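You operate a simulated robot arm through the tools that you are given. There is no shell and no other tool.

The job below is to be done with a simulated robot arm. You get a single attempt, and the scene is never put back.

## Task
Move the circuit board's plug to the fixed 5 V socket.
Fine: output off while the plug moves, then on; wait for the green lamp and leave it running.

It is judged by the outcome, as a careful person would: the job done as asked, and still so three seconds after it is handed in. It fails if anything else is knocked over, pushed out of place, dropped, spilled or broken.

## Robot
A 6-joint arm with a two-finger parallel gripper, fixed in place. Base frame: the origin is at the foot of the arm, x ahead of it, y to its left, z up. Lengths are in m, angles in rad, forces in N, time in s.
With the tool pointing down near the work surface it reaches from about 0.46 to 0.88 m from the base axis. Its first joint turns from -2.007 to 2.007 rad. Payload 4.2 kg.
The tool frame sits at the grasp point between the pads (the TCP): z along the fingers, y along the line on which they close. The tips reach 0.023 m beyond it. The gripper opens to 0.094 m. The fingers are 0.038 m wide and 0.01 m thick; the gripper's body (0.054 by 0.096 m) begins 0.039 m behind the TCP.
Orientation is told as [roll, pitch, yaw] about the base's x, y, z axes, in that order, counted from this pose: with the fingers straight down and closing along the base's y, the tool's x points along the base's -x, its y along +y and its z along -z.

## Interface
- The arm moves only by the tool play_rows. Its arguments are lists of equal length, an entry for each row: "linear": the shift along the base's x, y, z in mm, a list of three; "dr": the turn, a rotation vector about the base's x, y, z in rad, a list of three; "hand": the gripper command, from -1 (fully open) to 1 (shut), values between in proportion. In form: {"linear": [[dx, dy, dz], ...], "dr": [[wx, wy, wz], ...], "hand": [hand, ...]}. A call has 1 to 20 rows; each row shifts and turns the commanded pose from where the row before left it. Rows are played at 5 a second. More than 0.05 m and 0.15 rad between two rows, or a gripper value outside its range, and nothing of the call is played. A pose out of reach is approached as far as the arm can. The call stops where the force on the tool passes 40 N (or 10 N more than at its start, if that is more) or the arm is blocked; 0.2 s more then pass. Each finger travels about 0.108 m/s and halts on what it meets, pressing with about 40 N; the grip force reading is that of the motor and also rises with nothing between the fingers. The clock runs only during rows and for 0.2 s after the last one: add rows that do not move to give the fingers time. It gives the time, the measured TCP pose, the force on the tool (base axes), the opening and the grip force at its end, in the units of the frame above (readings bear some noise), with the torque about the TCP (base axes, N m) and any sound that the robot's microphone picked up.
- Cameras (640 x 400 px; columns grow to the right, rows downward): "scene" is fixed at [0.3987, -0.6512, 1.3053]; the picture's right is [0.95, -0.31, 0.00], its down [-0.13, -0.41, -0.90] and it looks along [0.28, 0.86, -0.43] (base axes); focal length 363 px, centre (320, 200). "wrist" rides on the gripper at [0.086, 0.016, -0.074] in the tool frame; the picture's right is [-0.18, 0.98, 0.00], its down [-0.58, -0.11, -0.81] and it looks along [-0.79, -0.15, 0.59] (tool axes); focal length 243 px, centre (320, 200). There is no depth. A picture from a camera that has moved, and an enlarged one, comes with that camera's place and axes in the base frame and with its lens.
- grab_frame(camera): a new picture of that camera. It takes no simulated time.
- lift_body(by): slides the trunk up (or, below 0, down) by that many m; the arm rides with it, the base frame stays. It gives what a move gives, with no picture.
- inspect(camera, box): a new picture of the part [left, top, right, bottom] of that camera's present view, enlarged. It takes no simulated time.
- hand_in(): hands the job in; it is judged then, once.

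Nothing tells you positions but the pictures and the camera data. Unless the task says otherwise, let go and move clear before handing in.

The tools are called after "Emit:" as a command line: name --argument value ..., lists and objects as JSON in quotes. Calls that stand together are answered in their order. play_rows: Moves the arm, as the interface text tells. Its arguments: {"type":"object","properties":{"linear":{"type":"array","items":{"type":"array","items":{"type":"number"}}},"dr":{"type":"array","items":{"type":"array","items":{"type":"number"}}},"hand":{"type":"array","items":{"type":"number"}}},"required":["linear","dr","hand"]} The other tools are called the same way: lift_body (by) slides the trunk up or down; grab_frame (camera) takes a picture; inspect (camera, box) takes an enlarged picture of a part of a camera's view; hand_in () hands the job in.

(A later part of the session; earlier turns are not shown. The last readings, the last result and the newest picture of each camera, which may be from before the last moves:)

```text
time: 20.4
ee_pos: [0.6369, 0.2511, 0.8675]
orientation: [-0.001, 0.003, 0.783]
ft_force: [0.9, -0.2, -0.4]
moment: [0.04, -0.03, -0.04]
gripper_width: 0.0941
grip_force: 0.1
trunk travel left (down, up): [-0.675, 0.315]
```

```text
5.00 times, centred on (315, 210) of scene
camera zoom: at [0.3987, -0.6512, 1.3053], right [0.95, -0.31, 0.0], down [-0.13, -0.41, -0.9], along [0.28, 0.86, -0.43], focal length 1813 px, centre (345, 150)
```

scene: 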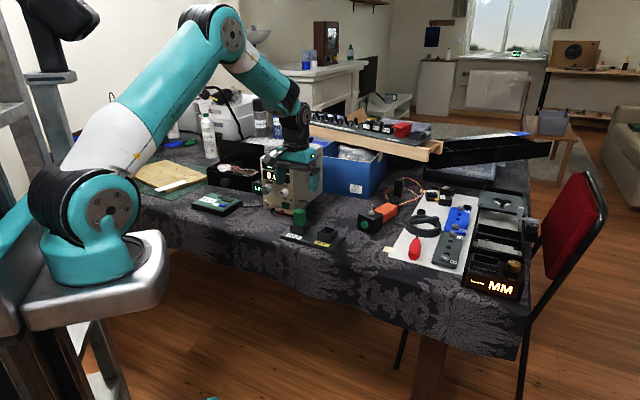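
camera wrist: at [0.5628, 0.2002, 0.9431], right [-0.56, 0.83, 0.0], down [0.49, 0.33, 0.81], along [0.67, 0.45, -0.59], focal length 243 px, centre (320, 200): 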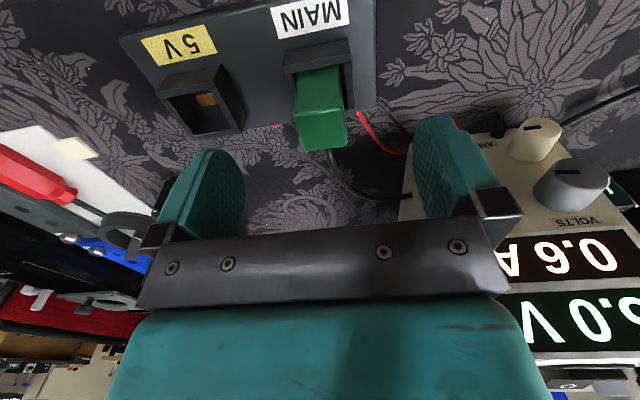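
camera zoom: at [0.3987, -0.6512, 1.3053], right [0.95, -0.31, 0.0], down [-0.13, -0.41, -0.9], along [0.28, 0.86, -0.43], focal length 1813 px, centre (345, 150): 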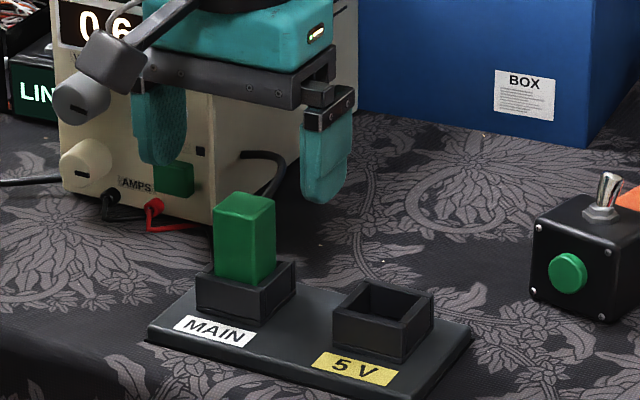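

The supply's display now seems to read 0.6 A with the output off, which I didn't expect. I'll look closer before going on.

Emit:
inspect --camera "wrist" --box '[460, 90, 640, 380]'

Emit:
inspect --camera "scene" --box '[255, 145, 325, 220]'

Emit:
inspect --camera "scene" --box '[185, 175, 275, 225]'

```text
1.38 times, centred on (550, 235) of wrist
camera zoom: at [0.5628, 0.2002, 0.9431], right [-0.56, 0.83, 0.0], down [0.49, 0.33, 0.81], along [0.67, 0.45, -0.59], focal length 335 px, centre (3, 152)
```

zoom: 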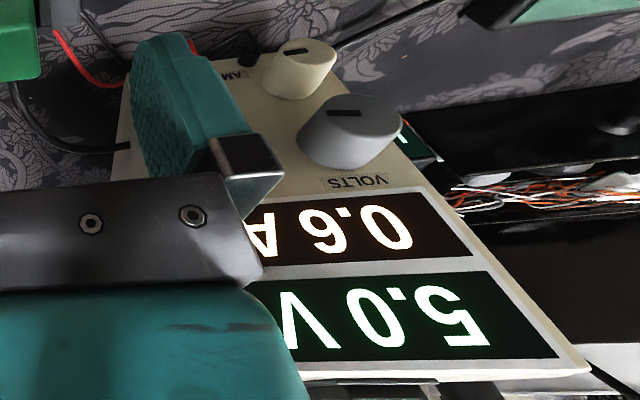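

```text
5.33 times, centred on (290, 182) of scene
camera zoom: at [0.3987, -0.6512, 1.3053], right [0.95, -0.31, 0.0], down [-0.13, -0.41, -0.9], along [0.28, 0.86, -0.43], focal length 1934 px, centre (480, 293)
```

zoom: 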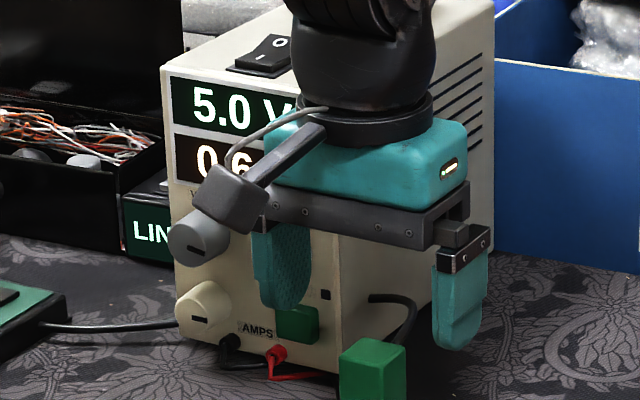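

```text
7.11 times, centred on (230, 200) of scene
camera zoom: at [0.3987, -0.6512, 1.3053], right [0.95, -0.31, 0.0], down [-0.13, -0.41, -0.9], along [0.28, 0.86, -0.43], focal length 2579 px, centre (960, 200)
```

zoom: 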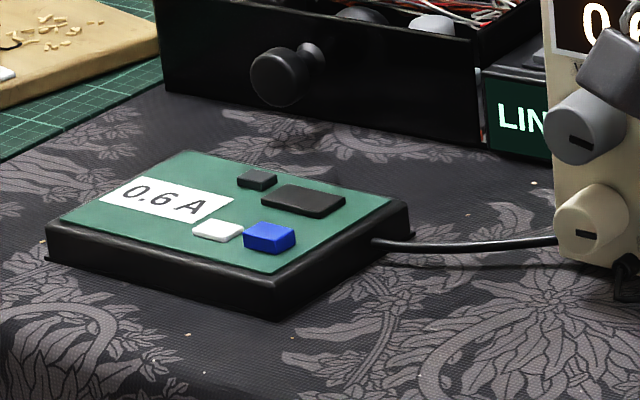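

With the output off the display shows the set limit, 0.6 A, which matches the board's label, so no knob needs touching. The plug is centred between the fingers, so I'll drop 30 mm to straddle it and check again.

Emit:
play_rows --linear '[[1, 1, -15], [1, 1, -15], [0, 0, 0]]' --dr '[[0, 0, 0], [0, 0, 0], [0, 0, 0]]' --hand '[-1, -1, -1]'

Emit:
grab_frame --camera "wrist"

Emit:
inspect --camera "scene" --box '[265, 170, 365, 250]'

```text
time: 21.2
ee_pos: [0.6375, 0.2541, 0.8367]
orientation: [0.001, 0.002, 0.782]
ft_force: [0.4, -0.9, 0.3]
moment: [0.02, 0.0, 0.0]
gripper_width: 0.0939
grip_force: 0.1
trunk travel left (down, up): [-0.675, 0.315]
```

```text
taken
camera wrist: at [0.5643, 0.2031, 0.9118], right [-0.56, 0.83, 0.0], down [0.49, 0.33, 0.81], along [0.67, 0.45, -0.59], focal length 243 px, centre (320, 200)
```

wrist: 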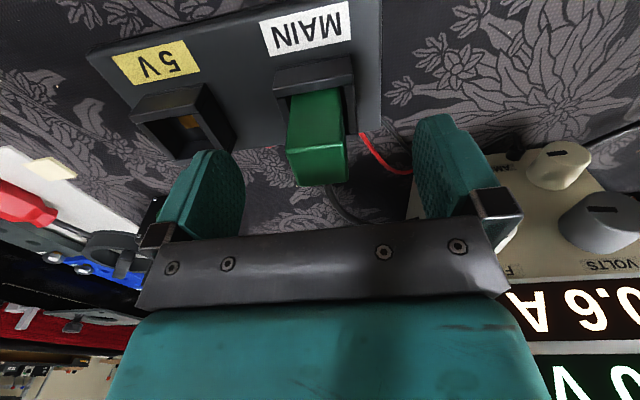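

```text
5.00 times, centred on (315, 210) of scene
camera zoom: at [0.3987, -0.6512, 1.3053], right [0.95, -0.31, 0.0], down [-0.13, -0.41, -0.9], along [0.28, 0.86, -0.43], focal length 1813 px, centre (345, 150)
```

zoom: 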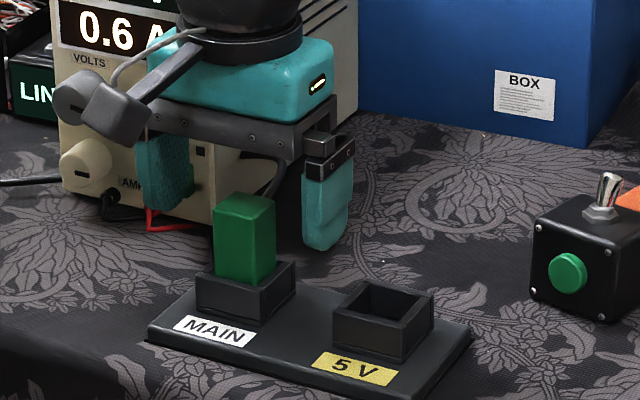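

The fingers now straddle the plug's top. I'll enlarge the view to check fore-aft centring.

Emit:
inspect --camera "wrist" --box '[150, 60, 470, 250]'

Emit:
inspect --camera "wrist" --box '[270, 80, 370, 200]'

```text
2.00 times, centred on (310, 155) of wrist
camera zoom: at [0.5643, 0.2031, 0.9118], right [-0.56, 0.83, 0.0], down [0.49, 0.33, 0.81], along [0.67, 0.45, -0.59], focal length 485 px, centre (340, 290)
```

zoom: 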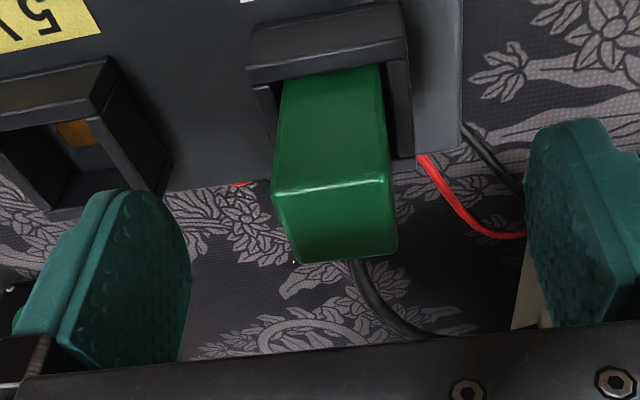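

```text
3.33 times, centred on (320, 140) of wrist
camera zoom: at [0.5643, 0.2031, 0.9118], right [-0.56, 0.83, 0.0], down [0.49, 0.33, 0.81], along [0.67, 0.45, -0.59], focal length 809 px, centre (320, 400)
```

zoom: 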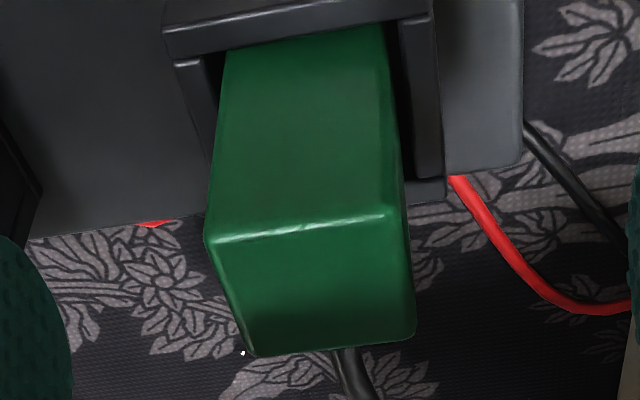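

The plug's top is at z≈0.826 and is centred to within about 2 mm in both directions. I'll lower so the tips stop just above the socket rim, then close on the plug.

Emit:
play_rows --linear '[[0, 0, -10], [0, 0, -9.5], [0, 0, 0]]' --dr '[[0, 0, 0], [0, 0, 0], [0, 0, 0]]' --hand '[-1, -1, -1]'

Emit:
inspect --camera "scene" --box '[275, 185, 355, 250]'

Emit:
grab_frame --camera "wrist"

```text
time: 22.0
ee_pos: [0.6391, 0.2526, 0.8178]
orientation: [-0.001, 0.003, 0.78]
ft_force: [-0.3, 0.1, -0.4]
moment: [0.03, 0.02, -0.01]
gripper_width: 0.0938
grip_force: 0.0
trunk travel left (down, up): [-0.675, 0.315]
```

```text
6.15 times, centred on (315, 218) of scene
camera zoom: at [0.3987, -0.6512, 1.3053], right [0.95, -0.31, 0.0], down [-0.13, -0.41, -0.9], along [0.28, 0.86, -0.43], focal length 2232 px, centre (351, 92)
```

zoom: 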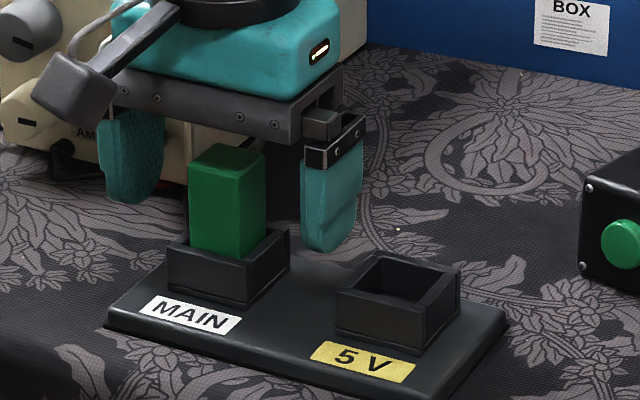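

```text
taken
camera wrist: at [0.5653, 0.2025, 0.8924], right [-0.56, 0.83, 0.0], down [0.49, 0.33, 0.81], along [0.67, 0.45, -0.59], focal length 243 px, centre (320, 200)
```

wrist: 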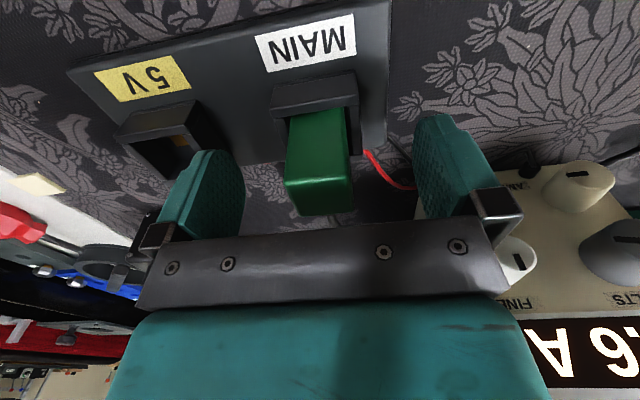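

The plug is centred between the pads in both views. Now I'll close the gripper.

Emit:
play_rows --linear '[[0, 0, 0], [0, 0, 0], [0, 0, 0], [0, 0, 0], [0, 0, 0]]' --dr '[[0, 0, 0], [0, 0, 0], [0, 0, 0], [0, 0, 0], [0, 0, 0]]' --hand '[-0.3, 0.2, 0.6, 1, 1]'

Emit:
inspect --camera "scene" --box '[275, 185, 355, 250]'

Emit:
grab_frame --camera "wrist"

```text
time: 23.2
ee_pos: [0.6379, 0.2539, 0.8165]
orientation: [0.001, 0.002, 0.783]
ft_force: [-0.2, 1.5, -0.3]
moment: [0.08, -0.03, 0.01]
gripper_width: 0.0271
grip_force: 39.6
trunk travel left (down, up): [-0.675, 0.315]
```

```text
6.15 times, centred on (315, 218) of scene
camera zoom: at [0.3987, -0.6512, 1.3053], right [0.95, -0.31, 0.0], down [-0.13, -0.41, -0.9], along [0.28, 0.86, -0.43], focal length 2232 px, centre (351, 92)
```

zoom: 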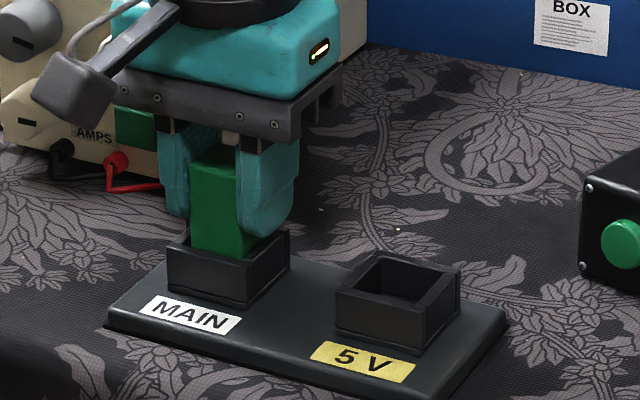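

```text
taken
camera wrist: at [0.5653, 0.2026, 0.8926], right [-0.56, 0.83, 0.0], down [0.49, 0.33, 0.81], along [0.67, 0.45, -0.59], focal length 243 px, centre (320, 200)
```

wrist: 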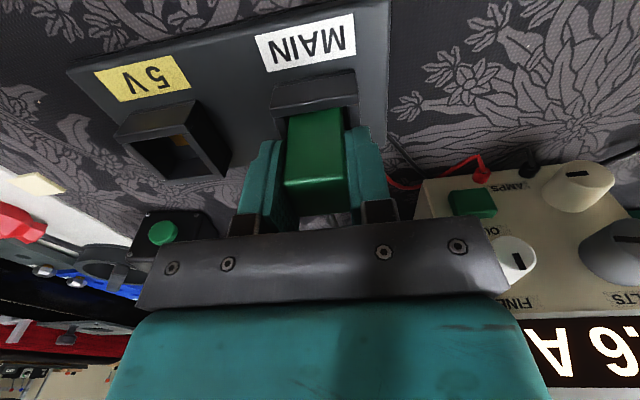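

The plug is gripped at 27 mm width and the wrist forces are low. I'll lift straight up in small steps.

Emit:
play_rows --linear '[[0, 0, 4], [0, 0, 4], [0, 0, 6], [0, 0, 8], [0, 0, 8], [0, 0, 8], [0, 0, 0]]' --dr '[[0, 0, 0], [0, 0, 0], [0, 0, 0], [0, 0, 0], [0, 0, 0], [0, 0, 0], [0, 0, 0]]' --hand '[1, 1, 1, 1, 1, 1, 1]'

Emit:
inspect --camera "scene" --box '[260, 165, 360, 250]'

Emit:
grab_frame --camera "wrist"

```text
time: 24.8
ee_pos: [0.6364, 0.2542, 0.855]
orientation: [0.0, 0.003, 0.783]
ft_force: [-0.5, -0.8, -0.4]
moment: [-0.01, -0.05, -0.02]
gripper_width: 0.0272
grip_force: 40.0
trunk travel left (down, up): [-0.675, 0.315]
```

```text
4.71 times, centred on (310, 208) of scene
camera zoom: at [0.3987, -0.6512, 1.3053], right [0.95, -0.31, 0.0], down [-0.13, -0.41, -0.9], along [0.28, 0.86, -0.43], focal length 1707 px, centre (367, 165)
```

zoom: 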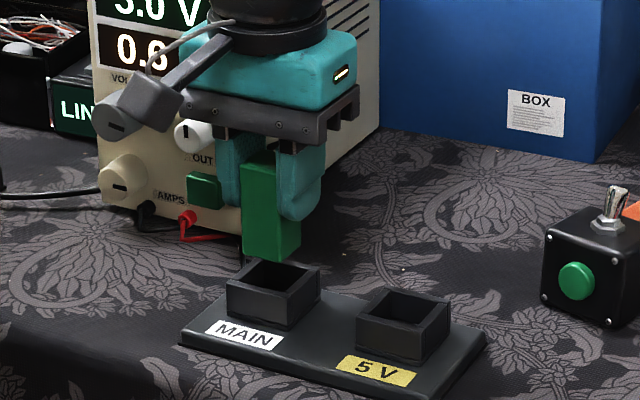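

```text
taken
camera wrist: at [0.5643, 0.2026, 0.9302], right [-0.56, 0.83, 0.0], down [0.49, 0.33, 0.81], along [0.67, 0.45, -0.59], focal length 243 px, centre (320, 200)
```

wrist: 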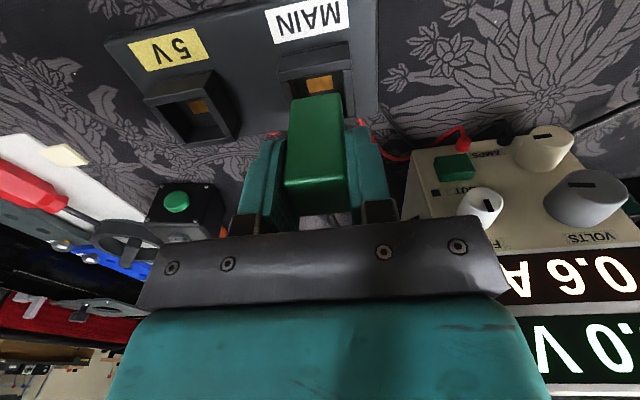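

The plug is free of MAIN and held firmly. I'll raise it a little more and measure the socket positions in this view before moving over.

Emit:
play_rows --linear '[[0, 0, 10], [0, 0, 10], [0, 0, 0]]' --dr '[[0, 0, 0], [0, 0, 0], [0, 0, 0]]' --hand '[1, 1, 1]'

Emit:
inspect --camera "wrist" --box '[130, 0, 390, 160]'

Emit:
inspect --camera "scene" --box '[287, 215, 345, 250]'

Emit:
inspect --camera "scene" --box '[260, 155, 360, 240]'

```text
time: 25.6
ee_pos: [0.6371, 0.2527, 0.8735]
orientation: [0.0, 0.002, 0.782]
ft_force: [-0.6, 0.3, 0.2]
moment: [-0.02, 0.02, 0.01]
gripper_width: 0.0273
grip_force: 39.8
trunk travel left (down, up): [-0.675, 0.315]
```

```text
2.46 times, centred on (260, 80) of wrist
camera zoom: at [0.5641, 0.2022, 0.9499], right [-0.56, 0.83, 0.0], down [0.49, 0.33, 0.81], along [0.67, 0.45, -0.59], focal length 597 px, centre (468, 495)
```

zoom: 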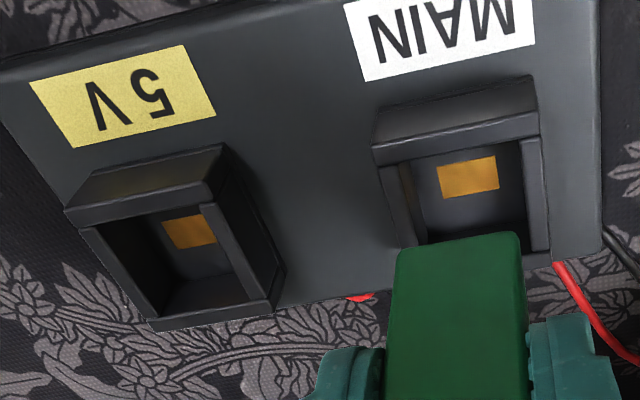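

```text
11.03 times, centred on (316, 232) of scene
camera zoom: at [0.3987, -0.6512, 1.3053], right [0.95, -0.31, 0.0], down [-0.13, -0.41, -0.9], along [0.28, 0.86, -0.43], focal length 4002 px, centre (364, -159)
```

zoom: 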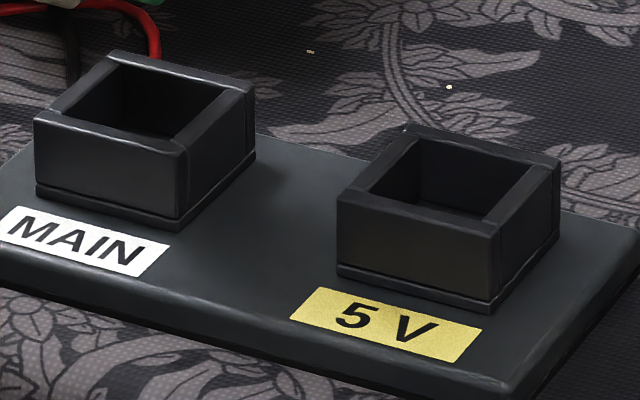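

```text
4.71 times, centred on (310, 198) of scene
camera zoom: at [0.3987, -0.6512, 1.3053], right [0.95, -0.31, 0.0], down [-0.13, -0.41, -0.9], along [0.28, 0.86, -0.43], focal length 1707 px, centre (367, 212)
```

zoom: 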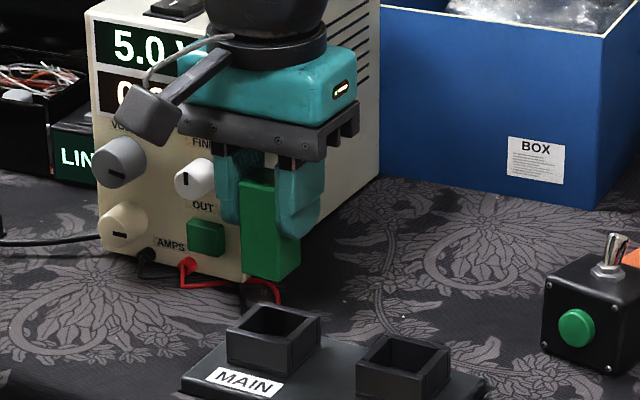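

Both views agree that the 5 V socket is about 0.090 m from MAIN along the block's axis, with about 3 mm of play each side of the plug. I'll carry the plug across at this height.

Emit:
play_rows --linear '[[16, -15.8, 0], [16, -15.8, 0], [16, -15.8, 0], [15.8, -15.7, 0], [0, 0, 0]]' --dr '[[0, 0, 0], [0, 0, 0], [0, 0, 0], [0, 0, 0], [0, 0, 0]]' --hand '[1, 1, 1, 1, 1]'

Emit:
grab_frame --camera "wrist"

Emit:
inspect --camera "wrist" --box '[220, 40, 420, 180]'

Emit:
inspect --camera "scene" --box '[270, 165, 370, 250]'

```text
time: 26.8
ee_pos: [0.7009, 0.1892, 0.8775]
orientation: [0.0, 0.002, 0.78]
ft_force: [0.5, 0.7, -0.2]
moment: [0.05, -0.01, 0.01]
gripper_width: 0.027
grip_force: 40.2
trunk travel left (down, up): [-0.675, 0.315]
```

```text
taken
camera wrist: at [0.6279, 0.1384, 0.9524], right [-0.56, 0.83, 0.0], down [0.49, 0.33, 0.81], along [0.67, 0.45, -0.59], focal length 243 px, centre (320, 200)
```

wrist: 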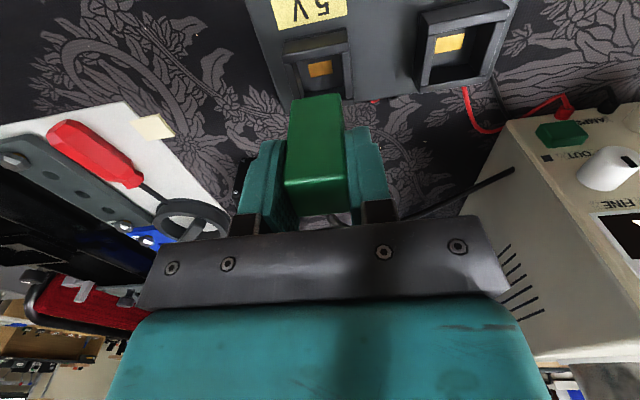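

```text
2.86 times, centred on (320, 110) of wrist
camera zoom: at [0.6279, 0.1384, 0.9524], right [-0.56, 0.83, 0.0], down [0.49, 0.33, 0.81], along [0.67, 0.45, -0.59], focal length 693 px, centre (320, 457)
```

zoom: 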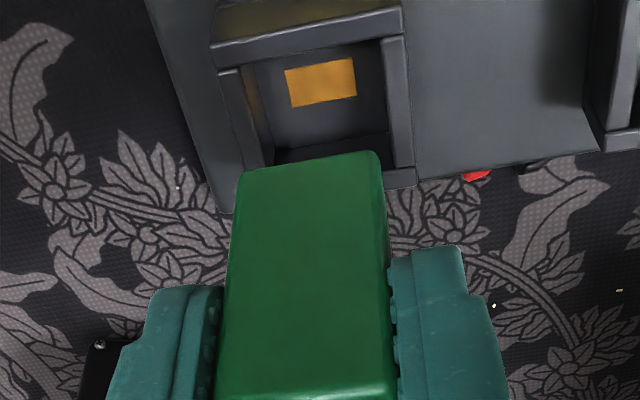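

```text
4.71 times, centred on (320, 208) of scene
camera zoom: at [0.3987, -0.6512, 1.3053], right [0.95, -0.31, 0.0], down [-0.13, -0.41, -0.9], along [0.28, 0.86, -0.43], focal length 1707 px, centre (320, 165)
```

zoom: 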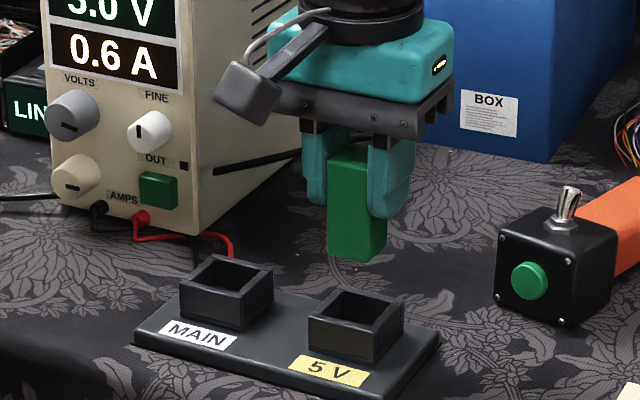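

The plug is over the 5 V socket in the same relative position it had over MAIN. I'll lower it to just above the rim and check the alignment.

Emit:
play_rows --linear '[[0, 0, -12], [0, 0, -12], [0, 0, -9], [0, 0, 0]]' --dr '[[0, 0, 0], [0, 0, 0], [0, 0, 0], [0, 0, 0]]' --hand '[1, 1, 1, 1]'

Emit:
inspect --camera "wrist" --box '[220, 60, 420, 200]'

Emit:
inspect --camera "scene" --box '[290, 190, 360, 250]'

```text
time: 27.8
ee_pos: [0.6979, 0.1887, 0.844]
orientation: [-0.002, 0.002, 0.782]
ft_force: [-0.5, 0.1, -1.4]
moment: [-0.01, 0.0, -0.01]
gripper_width: 0.0273
grip_force: 40.2
trunk travel left (down, up): [-0.675, 0.315]
```

```text
2.86 times, centred on (320, 130) of wrist
camera zoom: at [0.626, 0.1382, 0.9201], right [-0.56, 0.83, 0.0], down [0.49, 0.33, 0.81], along [0.67, 0.45, -0.59], focal length 693 px, centre (320, 400)
```

zoom: 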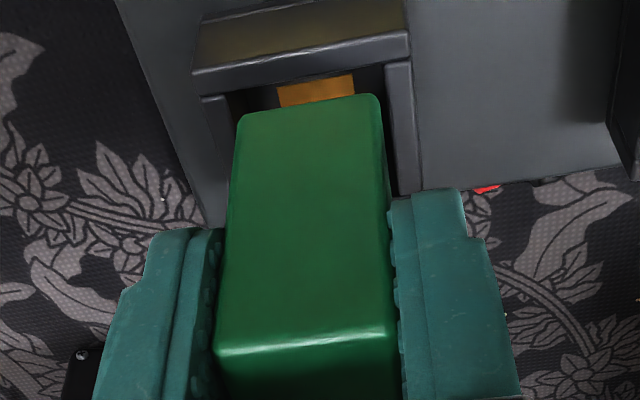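

```text
6.67 times, centred on (325, 220) of scene
camera zoom: at [0.3987, -0.6512, 1.3053], right [0.95, -0.31, 0.0], down [-0.13, -0.41, -0.9], along [0.28, 0.86, -0.43], focal length 2418 px, centre (287, 67)
```

zoom: 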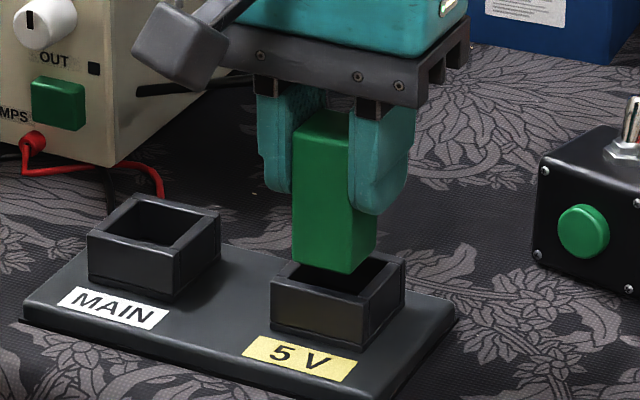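

The plug's lower end is just above the 5 V opening with a gap on both sides. I'll lower gently and watch the force.

Emit:
play_rows --linear '[[0, 0, -3], [0, 0, -3], [0, 0, -3], [0, 0, 0]]' --dr '[[0, 0, 0], [0, 0, 0], [0, 0, 0], [0, 0, 0]]' --hand '[1, 1, 1, 1]'

Emit:
inspect --camera "wrist" --box '[240, 60, 400, 170]'

Emit:
inspect --camera "scene" --box '[300, 205, 350, 250]'

```text
time: 28.8
ee_pos: [0.6999, 0.1881, 0.8354]
orientation: [0.0, 0.003, 0.783]
ft_force: [-0.2, 0.5, -1.6]
moment: [0.0, -0.01, -0.02]
gripper_width: 0.027
grip_force: 40.1
trunk travel left (down, up): [-0.675, 0.315]
```

```text
3.64 times, centred on (320, 115) of wrist
camera zoom: at [0.6267, 0.1383, 0.9104], right [-0.56, 0.83, 0.0], down [0.49, 0.33, 0.81], along [0.67, 0.45, -0.59], focal length 882 px, centre (320, 509)
```

zoom: 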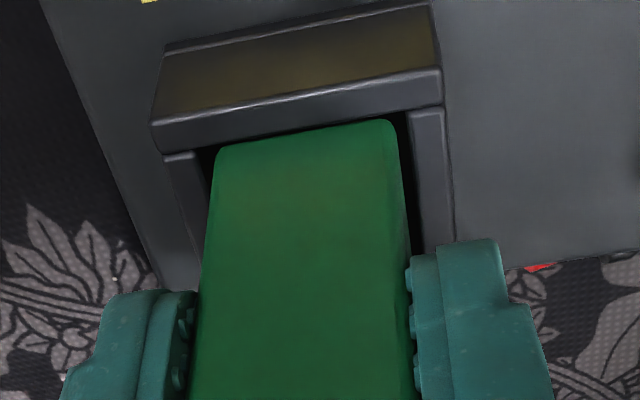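

```text
8.89 times, centred on (325, 228) of scene
camera zoom: at [0.3987, -0.6512, 1.3053], right [0.95, -0.31, 0.0], down [-0.13, -0.41, -0.9], along [0.28, 0.86, -0.43], focal length 3224 px, centre (276, -44)
```

zoom: 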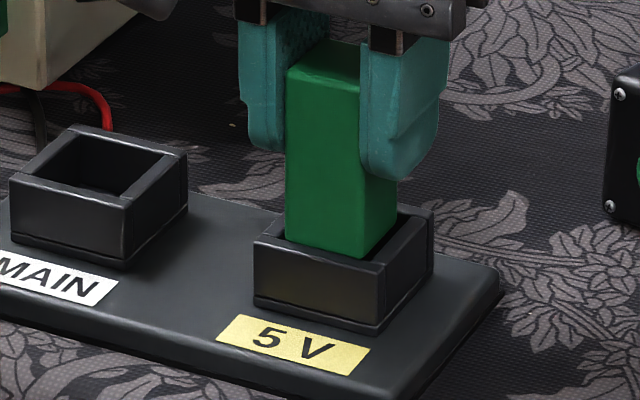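

The plug is entering the opening without contact. I'll keep lowering it toward the seated height, about 16 mm to go.

Emit:
play_rows --linear '[[0, 0, -3], [0, 0, -3], [0, 0, -3], [0, 0, -2], [0, 0, -2], [0, 0, 0]]' --dr '[[0, 0, 0], [0, 0, 0], [0, 0, 0], [0, 0, 0], [0, 0, 0], [0, 0, 0]]' --hand '[1, 1, 1, 1, 1, 1]'

Emit:
inspect --camera "scene" --box '[300, 205, 350, 250]'

```text
time: 30.2
ee_pos: [0.7009, 0.1894, 0.8196]
orientation: [0.0, 0.001, 0.781]
ft_force: [1.1, -0.8, -6.5]
moment: [0.01, -0.01, 0.01]
gripper_width: 0.0271
grip_force: 39.3
trunk travel left (down, up): [-0.675, 0.315]
```

```text
8.89 times, centred on (325, 228) of scene
camera zoom: at [0.3987, -0.6512, 1.3053], right [0.95, -0.31, 0.0], down [-0.13, -0.41, -0.9], along [0.28, 0.86, -0.43], focal length 3224 px, centre (276, -44)
```

zoom: 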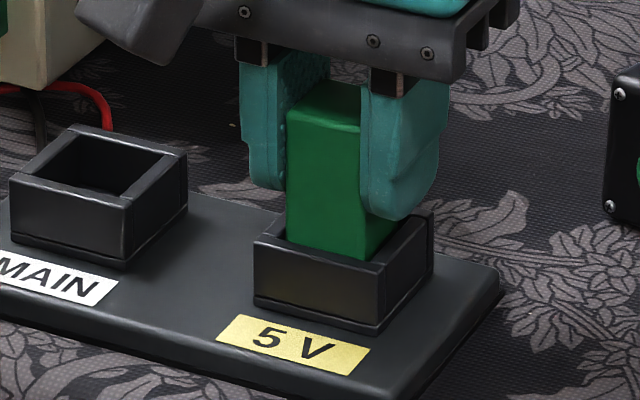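

A light 6 N resistance shows as the plug seats. I'll push the last few millimetres slowly.

Emit:
play_rows --linear '[[0, 0, -1], [0, 0, -1], [0, 0, 0]]' --dr '[[0, 0, 0], [0, 0, 0], [0, 0, 0]]' --hand '[1, 1, 1]'

Emit:
inspect --camera "scene" --box '[285, 200, 345, 250]'

Emit:
grab_frame --camera "wrist"

```text
time: 31.0
ee_pos: [0.7005, 0.1884, 0.8185]
orientation: [0.002, 0.001, 0.781]
ft_force: [0.1, 0.2, -3.7]
moment: [-0.01, 0.0, -0.04]
gripper_width: 0.0272
grip_force: 40.4
trunk travel left (down, up): [-0.675, 0.315]
```

```text
8.00 times, centred on (315, 225) of scene
camera zoom: at [0.3987, -0.6512, 1.3053], right [0.95, -0.31, 0.0], down [-0.13, -0.41, -0.9], along [0.28, 0.86, -0.43], focal length 2901 px, centre (360, 0)
```

zoom: 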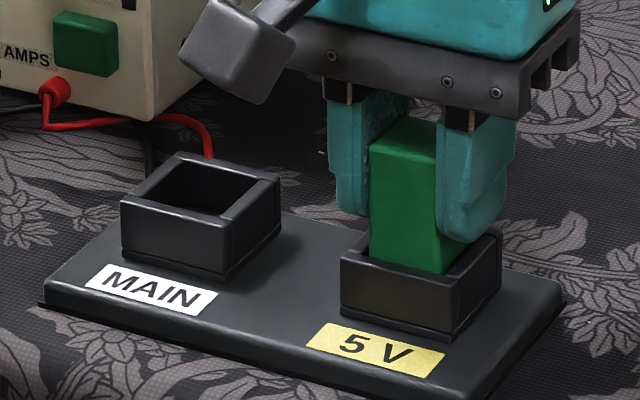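

```text
taken
camera wrist: at [0.627, 0.1384, 0.8943], right [-0.56, 0.83, 0.0], down [0.49, 0.33, 0.81], along [0.67, 0.45, -0.59], focal length 243 px, centre (320, 200)
```

wrist: 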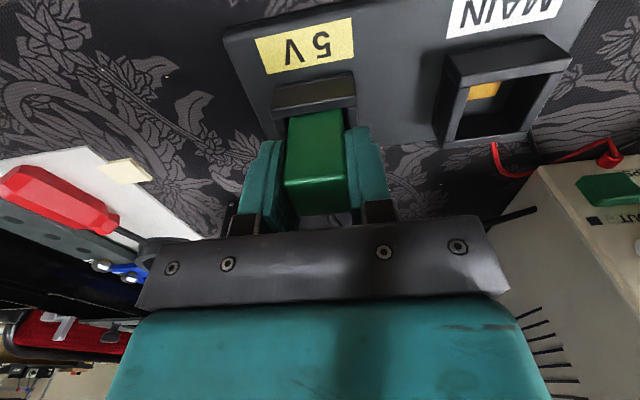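

About 1–2 mm remains compared with the seated height in MAIN. I'll finish the insertion.

Emit:
play_rows --linear '[[0, 0, -1], [0, 0, -0.7], [0, 0, 0]]' --dr '[[0, 0, 0], [0, 0, 0], [0, 0, 0]]' --hand '[1, 1, 1]'

Emit:
inspect --camera "scene" --box '[285, 200, 345, 250]'

Emit:
inspect --camera "wrist" --box '[240, 60, 400, 240]'

```text
time: 31.8
ee_pos: [0.6998, 0.189, 0.8174]
orientation: [0.0, -0.001, 0.781]
ft_force: [-0.8, 0.0, -0.1]
moment: [-0.01, 0.01, 0.02]
gripper_width: 0.0269
grip_force: 39.6
trunk travel left (down, up): [-0.675, 0.315]
```

```text
8.00 times, centred on (315, 225) of scene
camera zoom: at [0.3987, -0.6512, 1.3053], right [0.95, -0.31, 0.0], down [-0.13, -0.41, -0.9], along [0.28, 0.86, -0.43], focal length 2901 px, centre (360, 0)
```

zoom: 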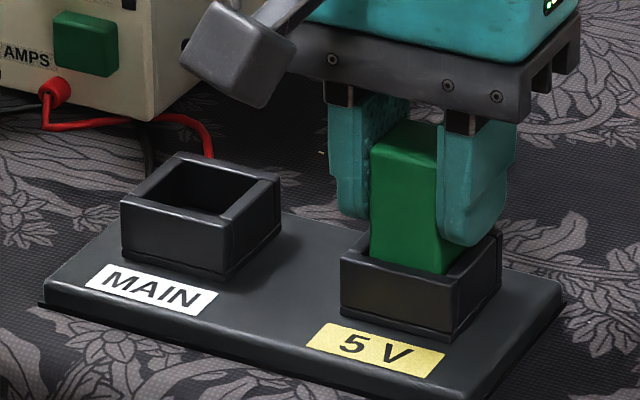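

```text
2.22 times, centred on (320, 150) of wrist
camera zoom: at [0.6273, 0.1384, 0.8928], right [-0.56, 0.83, 0.0], down [0.49, 0.33, 0.81], along [0.67, 0.45, -0.59], focal length 539 px, centre (320, 311)
```

zoom: 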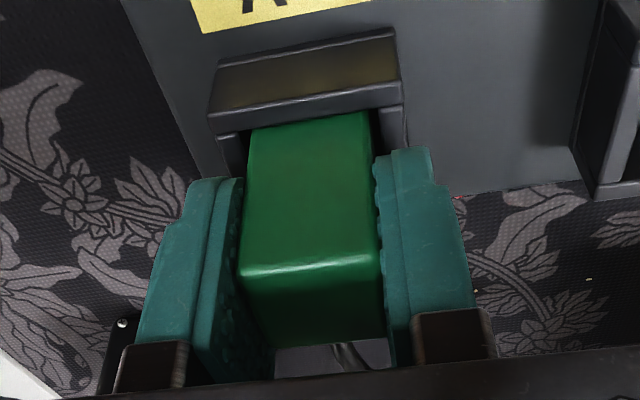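

Height now matches the seated height in MAIN. I'll try one more millimetre to feel for the socket's bottom.

Emit:
play_rows --linear '[[0, 0, -0.7], [0, 0, -0.5], [0, 0, 0]]' --dr '[[0, 0, 0], [0, 0, 0], [0, 0, 0]]' --hand '[1, 1, 1]'

```text
time: 32.6
ee_pos: [0.7004, 0.1896, 0.8168]
orientation: [-0.002, -0.001, 0.778]
ft_force: [-4.7, -5.4, 18.3]
moment: [-0.29, 0.27, -0.01]
gripper_width: 0.0272
grip_force: 40.1
trunk travel left (down, up): [-0.675, 0.315]
```

It bottomed out (18 N), so the plug is fully seated. I'll ease off, open the fingers and rise straight up.

Emit:
play_rows --linear '[[0, 0, 1.2], [0, 0, 0], [0, 0, 0], [0, 0, 0], [0, 0, 0]]' --dr '[[0, 0, 0], [0, 0, 0], [0, 0, 0], [0, 0, 0], [0, 0, 0]]' --hand '[1, 0.3, -0.2, -0.2, -0.2]'

Emit:
inspect --camera "scene" --box '[285, 200, 345, 250]'

Emit:
grab_frame --camera "wrist"

```text
time: 33.8
ee_pos: [0.7006, 0.1905, 0.8165]
orientation: [-0.001, 0.002, 0.784]
ft_force: [0.0, 1.0, 0.4]
moment: [-0.04, 0.0, 0.04]
gripper_width: 0.0564
grip_force: 0.1
trunk travel left (down, up): [-0.675, 0.315]
```

```text
8.00 times, centred on (315, 225) of scene
camera zoom: at [0.3987, -0.6512, 1.3053], right [0.95, -0.31, 0.0], down [-0.13, -0.41, -0.9], along [0.28, 0.86, -0.43], focal length 2901 px, centre (360, 0)
```

zoom: 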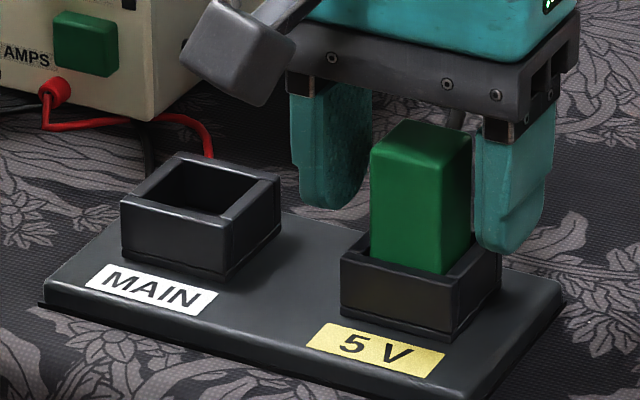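

```text
taken
camera wrist: at [0.6275, 0.1397, 0.8927], right [-0.56, 0.83, 0.0], down [0.49, 0.33, 0.81], along [0.67, 0.45, -0.59], focal length 243 px, centre (320, 200)
```

wrist: 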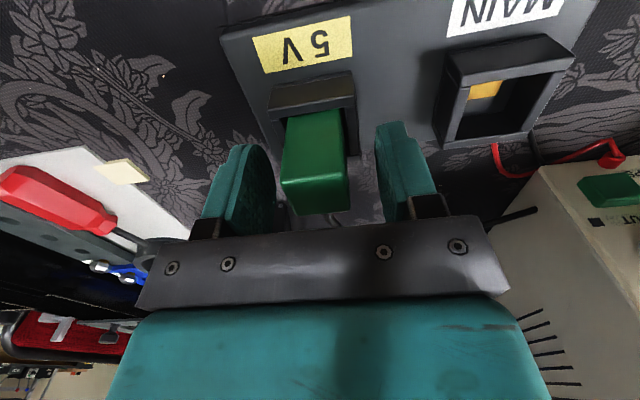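

The plug stands upright in the 5 V socket and is free of the fingers. I'll rise straight up and look around.

Emit:
play_rows --linear '[[0, 0, 10], [0, 0, 20], [0, 0, 30], [0, 0, 40], [0, 0, 0]]' --dr '[[0, 0, 0], [0, 0, 0], [0, 0, 0], [0, 0, 0], [0, 0, 0]]' --hand '[-0.2, -0.2, -0.2, -0.2, -0.2]'

Emit:
grab_frame --camera "scene"

Emit:
inspect --camera "scene" --box '[260, 170, 360, 250]'

Emit:
grab_frame --camera "wrist"

```text
time: 35.0
ee_pos: [0.7008, 0.1878, 0.9175]
orientation: [0.0, 0.002, 0.781]
ft_force: [-0.1, 0.0, 0.0]
moment: [0.0, -0.01, -0.04]
gripper_width: 0.0563
grip_force: 0.1
trunk travel left (down, up): [-0.675, 0.315]
```

```text
taken
```

scene: 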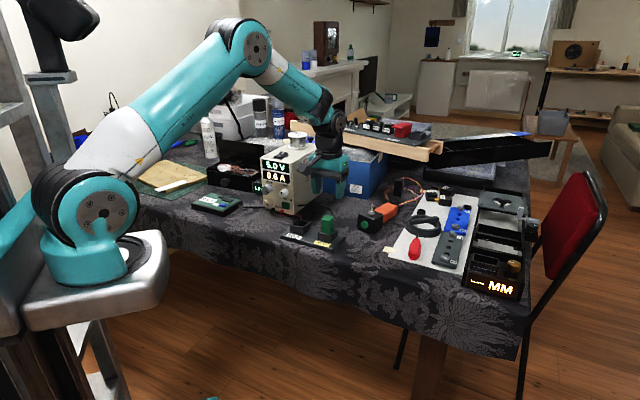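

```text
5.00 times, centred on (310, 210) of scene
camera zoom: at [0.3987, -0.6512, 1.3053], right [0.95, -0.31, 0.0], down [-0.13, -0.41, -0.9], along [0.28, 0.86, -0.43], focal length 1813 px, centre (370, 150)
```

zoom: 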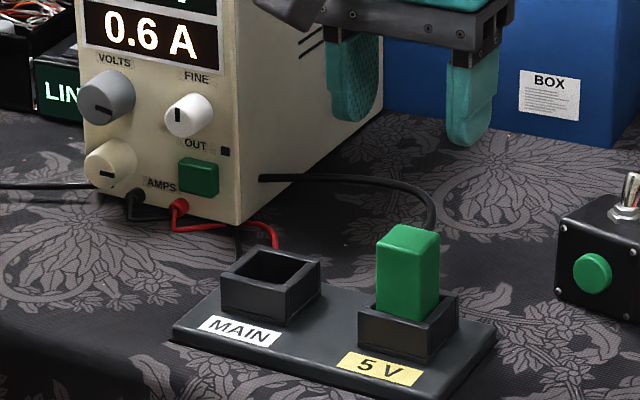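

```text
taken
camera wrist: at [0.6273, 0.1373, 0.9931], right [-0.56, 0.83, 0.0], down [0.49, 0.33, 0.81], along [0.67, 0.45, -0.59], focal length 243 px, centre (320, 200)
```

wrist: 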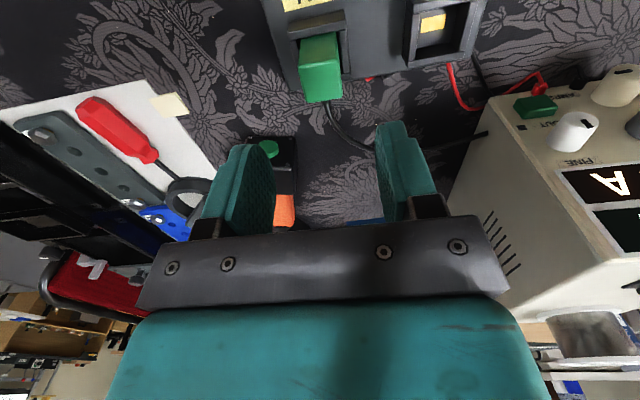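

The plug is seated in the 5 V socket with its lead hanging free. Now I'll return to the press pose in front of OUT by the same path in reverse.

Emit:
play_rows --linear '[[-14.8, 9.65, 0], [-14.8, 9.65, 0], [-14.8, 9.65, 0], [-14.8, 9.65, 0], [-14.8, 9.65, 0], [-14.8, 9.65, 0], [-14.8, 9.65, 0], [-14.8, 9.65, 0], [-14.8, 9.65, 0], [-14.8, 9.65, 0], [-14.8, 9.65, 0], [0, 0, -13.5], [0, 0, -13.5], [0, 0, -13.5], [0, 0, -13.5], [0, 0, -13.5], [0, 0, -13.5], [0, 0, -13.5], [0, 0, 0]]' --dr '[[0, 0, -0.1428], [0, 0, -0.1428], [0, 0, -0.1428], [0, 0, -0.1428], [0, 0, -0.1428], [0, 0, -0.1428], [0, 0, -0.1428], [0, 0, -0.1428], [0, 0, -0.1428], [0, 0, -0.1428], [0, 0, -0.1428], [0.1053, -0.1053, 0], [0.1053, -0.1053, 0], [0.1053, -0.1053, 0], [0.1053, -0.1053, 0], [0.1053, -0.1053, 0], [0.1053, -0.1053, 0], [0.1053, -0.1053, 0], [0, 0, 0]]' --hand '[-0.2, 0.5, 1, 1, 1, 1, 1, 1, 1, 1, 1, 1, 1, 1, 1, 1, 1, 1, 1]'

Emit:
grab_frame --camera "wrist"

Emit:
inspect --camera "scene" --box '[220, 140, 360, 250]'

```text
time: 39.0
ee_pos: [0.5381, 0.2955, 0.8228]
orientation: [1.042, 0.005, -0.787]
ft_force: [0.4, -0.6, 0.7]
moment: [0.0, 0.0, 0.03]
gripper_width: 0.0
grip_force: 40.2
trunk travel left (down, up): [-0.675, 0.315]
```

```text
taken
camera wrist: at [0.4368, 0.3151, 0.8753], right [0.48, 0.22, 0.85], down [-0.12, -0.94, 0.31], along [0.87, -0.25, -0.43], focal length 243 px, centre (320, 200)
```

wrist: 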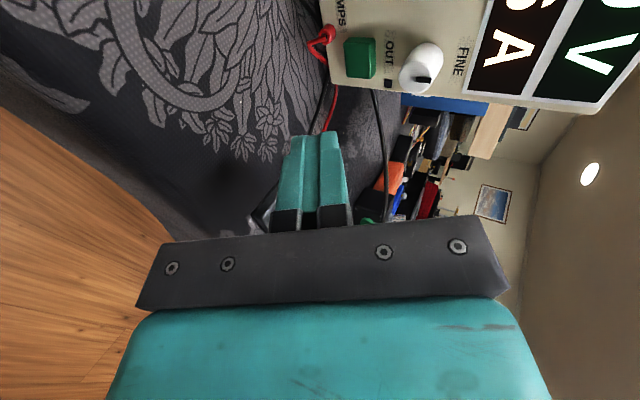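

```text
3.64 times, centred on (290, 195) of scene
camera zoom: at [0.3987, -0.6512, 1.3053], right [0.95, -0.31, 0.0], down [-0.13, -0.41, -0.9], along [0.28, 0.86, -0.43], focal length 1319 px, centre (429, 218)
```

zoom: 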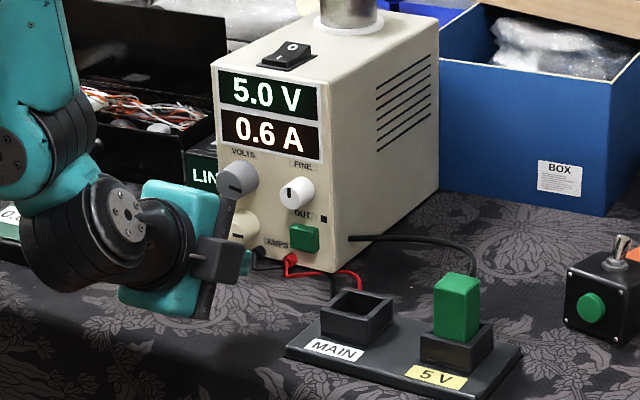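

I'm back in the press pose in front of the button. I'll approach and press in small steps until it clicks.

Emit:
play_rows --linear '[[24, 23.6, -14], [24, 23.6, -14], [10.7, 10.8, 0], [0, 0, 0]]' --dr '[[0, 0, 0], [0, 0, 0], [0, 0, 0], [0, 0, 0]]' --hand '[1, 1, 1, 1]'

Emit:
inspect --camera "wrist" --box '[280, 80, 400, 180]'

```text
time: 40.0
ee_pos: [0.5955, 0.3532, 0.7955]
orientation: [1.042, 0.003, -0.785]
ft_force: [0.3, -0.2, 0.5]
moment: [0.01, 0.01, -0.02]
gripper_width: 0.0
grip_force: 39.6
trunk travel left (down, up): [-0.675, 0.315]
```

```text
4.00 times, centred on (340, 130) of wrist
camera zoom: at [0.495, 0.3733, 0.849], right [0.48, 0.22, 0.85], down [-0.12, -0.94, 0.31], along [0.87, -0.25, -0.43], focal length 970 px, centre (240, 480)
```

zoom: 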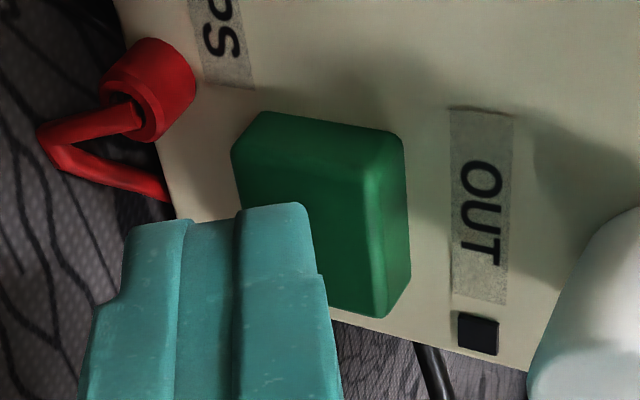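

Same alignment as the first press. Now I'll press.

Emit:
play_rows --linear '[[2, 2, 0], [2, 2, 0], [1.2, 1.2, 0], [0.7, 0.7, 0], [0.7, 0.7, 0], [0.7, 0.7, 0], [0.7, 0.7, 0], [0, 0, 0]]' --dr '[[0, 0, 0], [0, 0, 0], [0, 0, 0], [0, 0, 0], [0, 0, 0], [0, 0, 0], [0, 0, 0], [0, 0, 0]]' --hand '[1, 1, 1, 1, 1, 1, 1, 1]'

Emit:
inspect --camera "wrist" --box '[280, 60, 420, 180]'

Emit:
inspect --camera "scene" --box '[180, 140, 360, 250]'

```text
time: 41.8
ee_pos: [0.6036, 0.3614, 0.7956]
orientation: [1.04, 0.003, -0.786]
ft_force: [-2.8, -2.3, 0.0]
moment: [0.02, 0.01, -0.01]
gripper_width: 0.0003
grip_force: 40.0
trunk travel left (down, up): [-0.675, 0.315]
heard: click
```

```text
3.33 times, centred on (350, 120) of wrist
camera zoom: at [0.5032, 0.3821, 0.8472], right [0.48, 0.22, 0.85], down [-0.12, -0.94, 0.31], along [0.87, -0.25, -0.43], focal length 809 px, centre (220, 467)
```

zoom: 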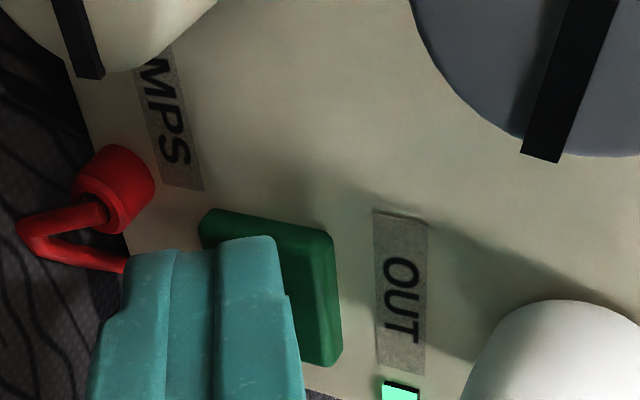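

```text
3.56 times, centred on (270, 195) of scene
camera zoom: at [0.3987, -0.6512, 1.3053], right [0.95, -0.31, 0.0], down [-0.13, -0.41, -0.9], along [0.28, 0.86, -0.43], focal length 1289 px, centre (498, 218)
```

zoom: 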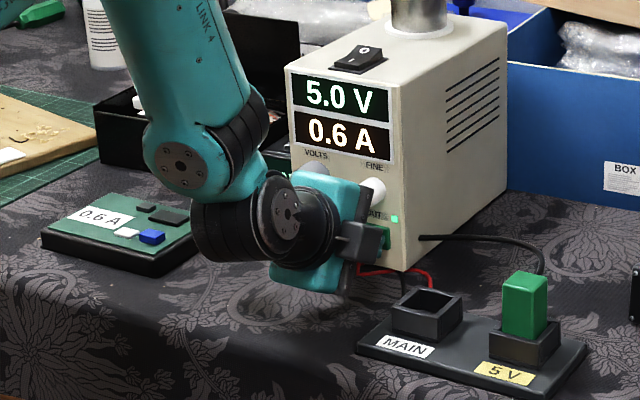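

It clicked and the OUT lamp is lit. The board's lamp isn't green yet, so I'll back off the button and give it time.

Emit:
play_rows --linear '[[-33, -33, 10], [-33, -33, 15], [0, 0, 10], [0, 0, 10], [0, 0, 10], [0, 0, 10], [0, 0, 10], [0, 0, 10], [0, 0, 10], [0, 0, 10]]' --dr '[[0, 0, 0], [0, 0, 0], [-0.1053, 0.1053, 0], [-0.1053, 0.1053, 0], [-0.1053, 0.1053, 0], [-0.1053, 0.1053, 0], [-0.1053, 0.1053, 0], [-0.1053, 0.1053, 0], [-0.1053, 0.1053, 0], [0, 0, 0]]' --hand '[1, 1, 1, 1, 1, 1, 1, 1, 1, 1]'

Emit:
inspect --camera "scene" --box '[180, 140, 360, 250]'

Emit:
inspect --camera "scene" --box '[185, 175, 275, 225]'

```text
time: 44.0
ee_pos: [0.5379, 0.2944, 0.8986]
orientation: [-0.002, 0.002, -0.789]
ft_force: [0.2, -0.4, 0.1]
moment: [-0.01, -0.02, 0.0]
gripper_width: 0.0
grip_force: 39.9
trunk travel left (down, up): [-0.675, 0.315]
```

```text
3.56 times, centred on (270, 195) of scene
camera zoom: at [0.3987, -0.6512, 1.3053], right [0.95, -0.31, 0.0], down [-0.13, -0.41, -0.9], along [0.28, 0.86, -0.43], focal length 1289 px, centre (498, 218)
```

zoom: 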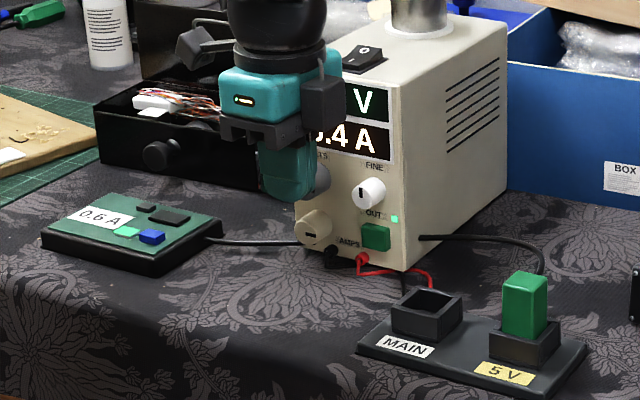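

```text
7.11 times, centred on (230, 200) of scene
camera zoom: at [0.3987, -0.6512, 1.3053], right [0.95, -0.31, 0.0], down [-0.13, -0.41, -0.9], along [0.28, 0.86, -0.43], focal length 2579 px, centre (960, 200)
```

zoom: 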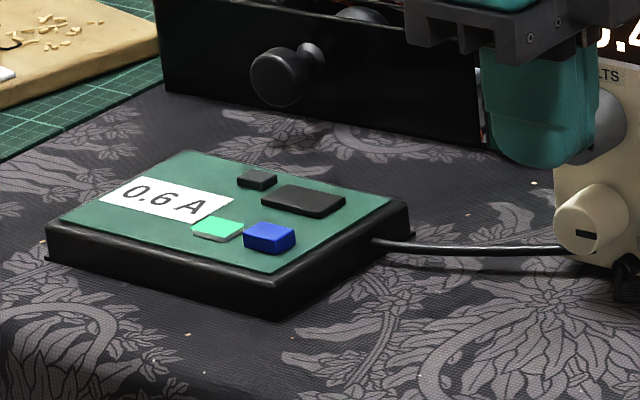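

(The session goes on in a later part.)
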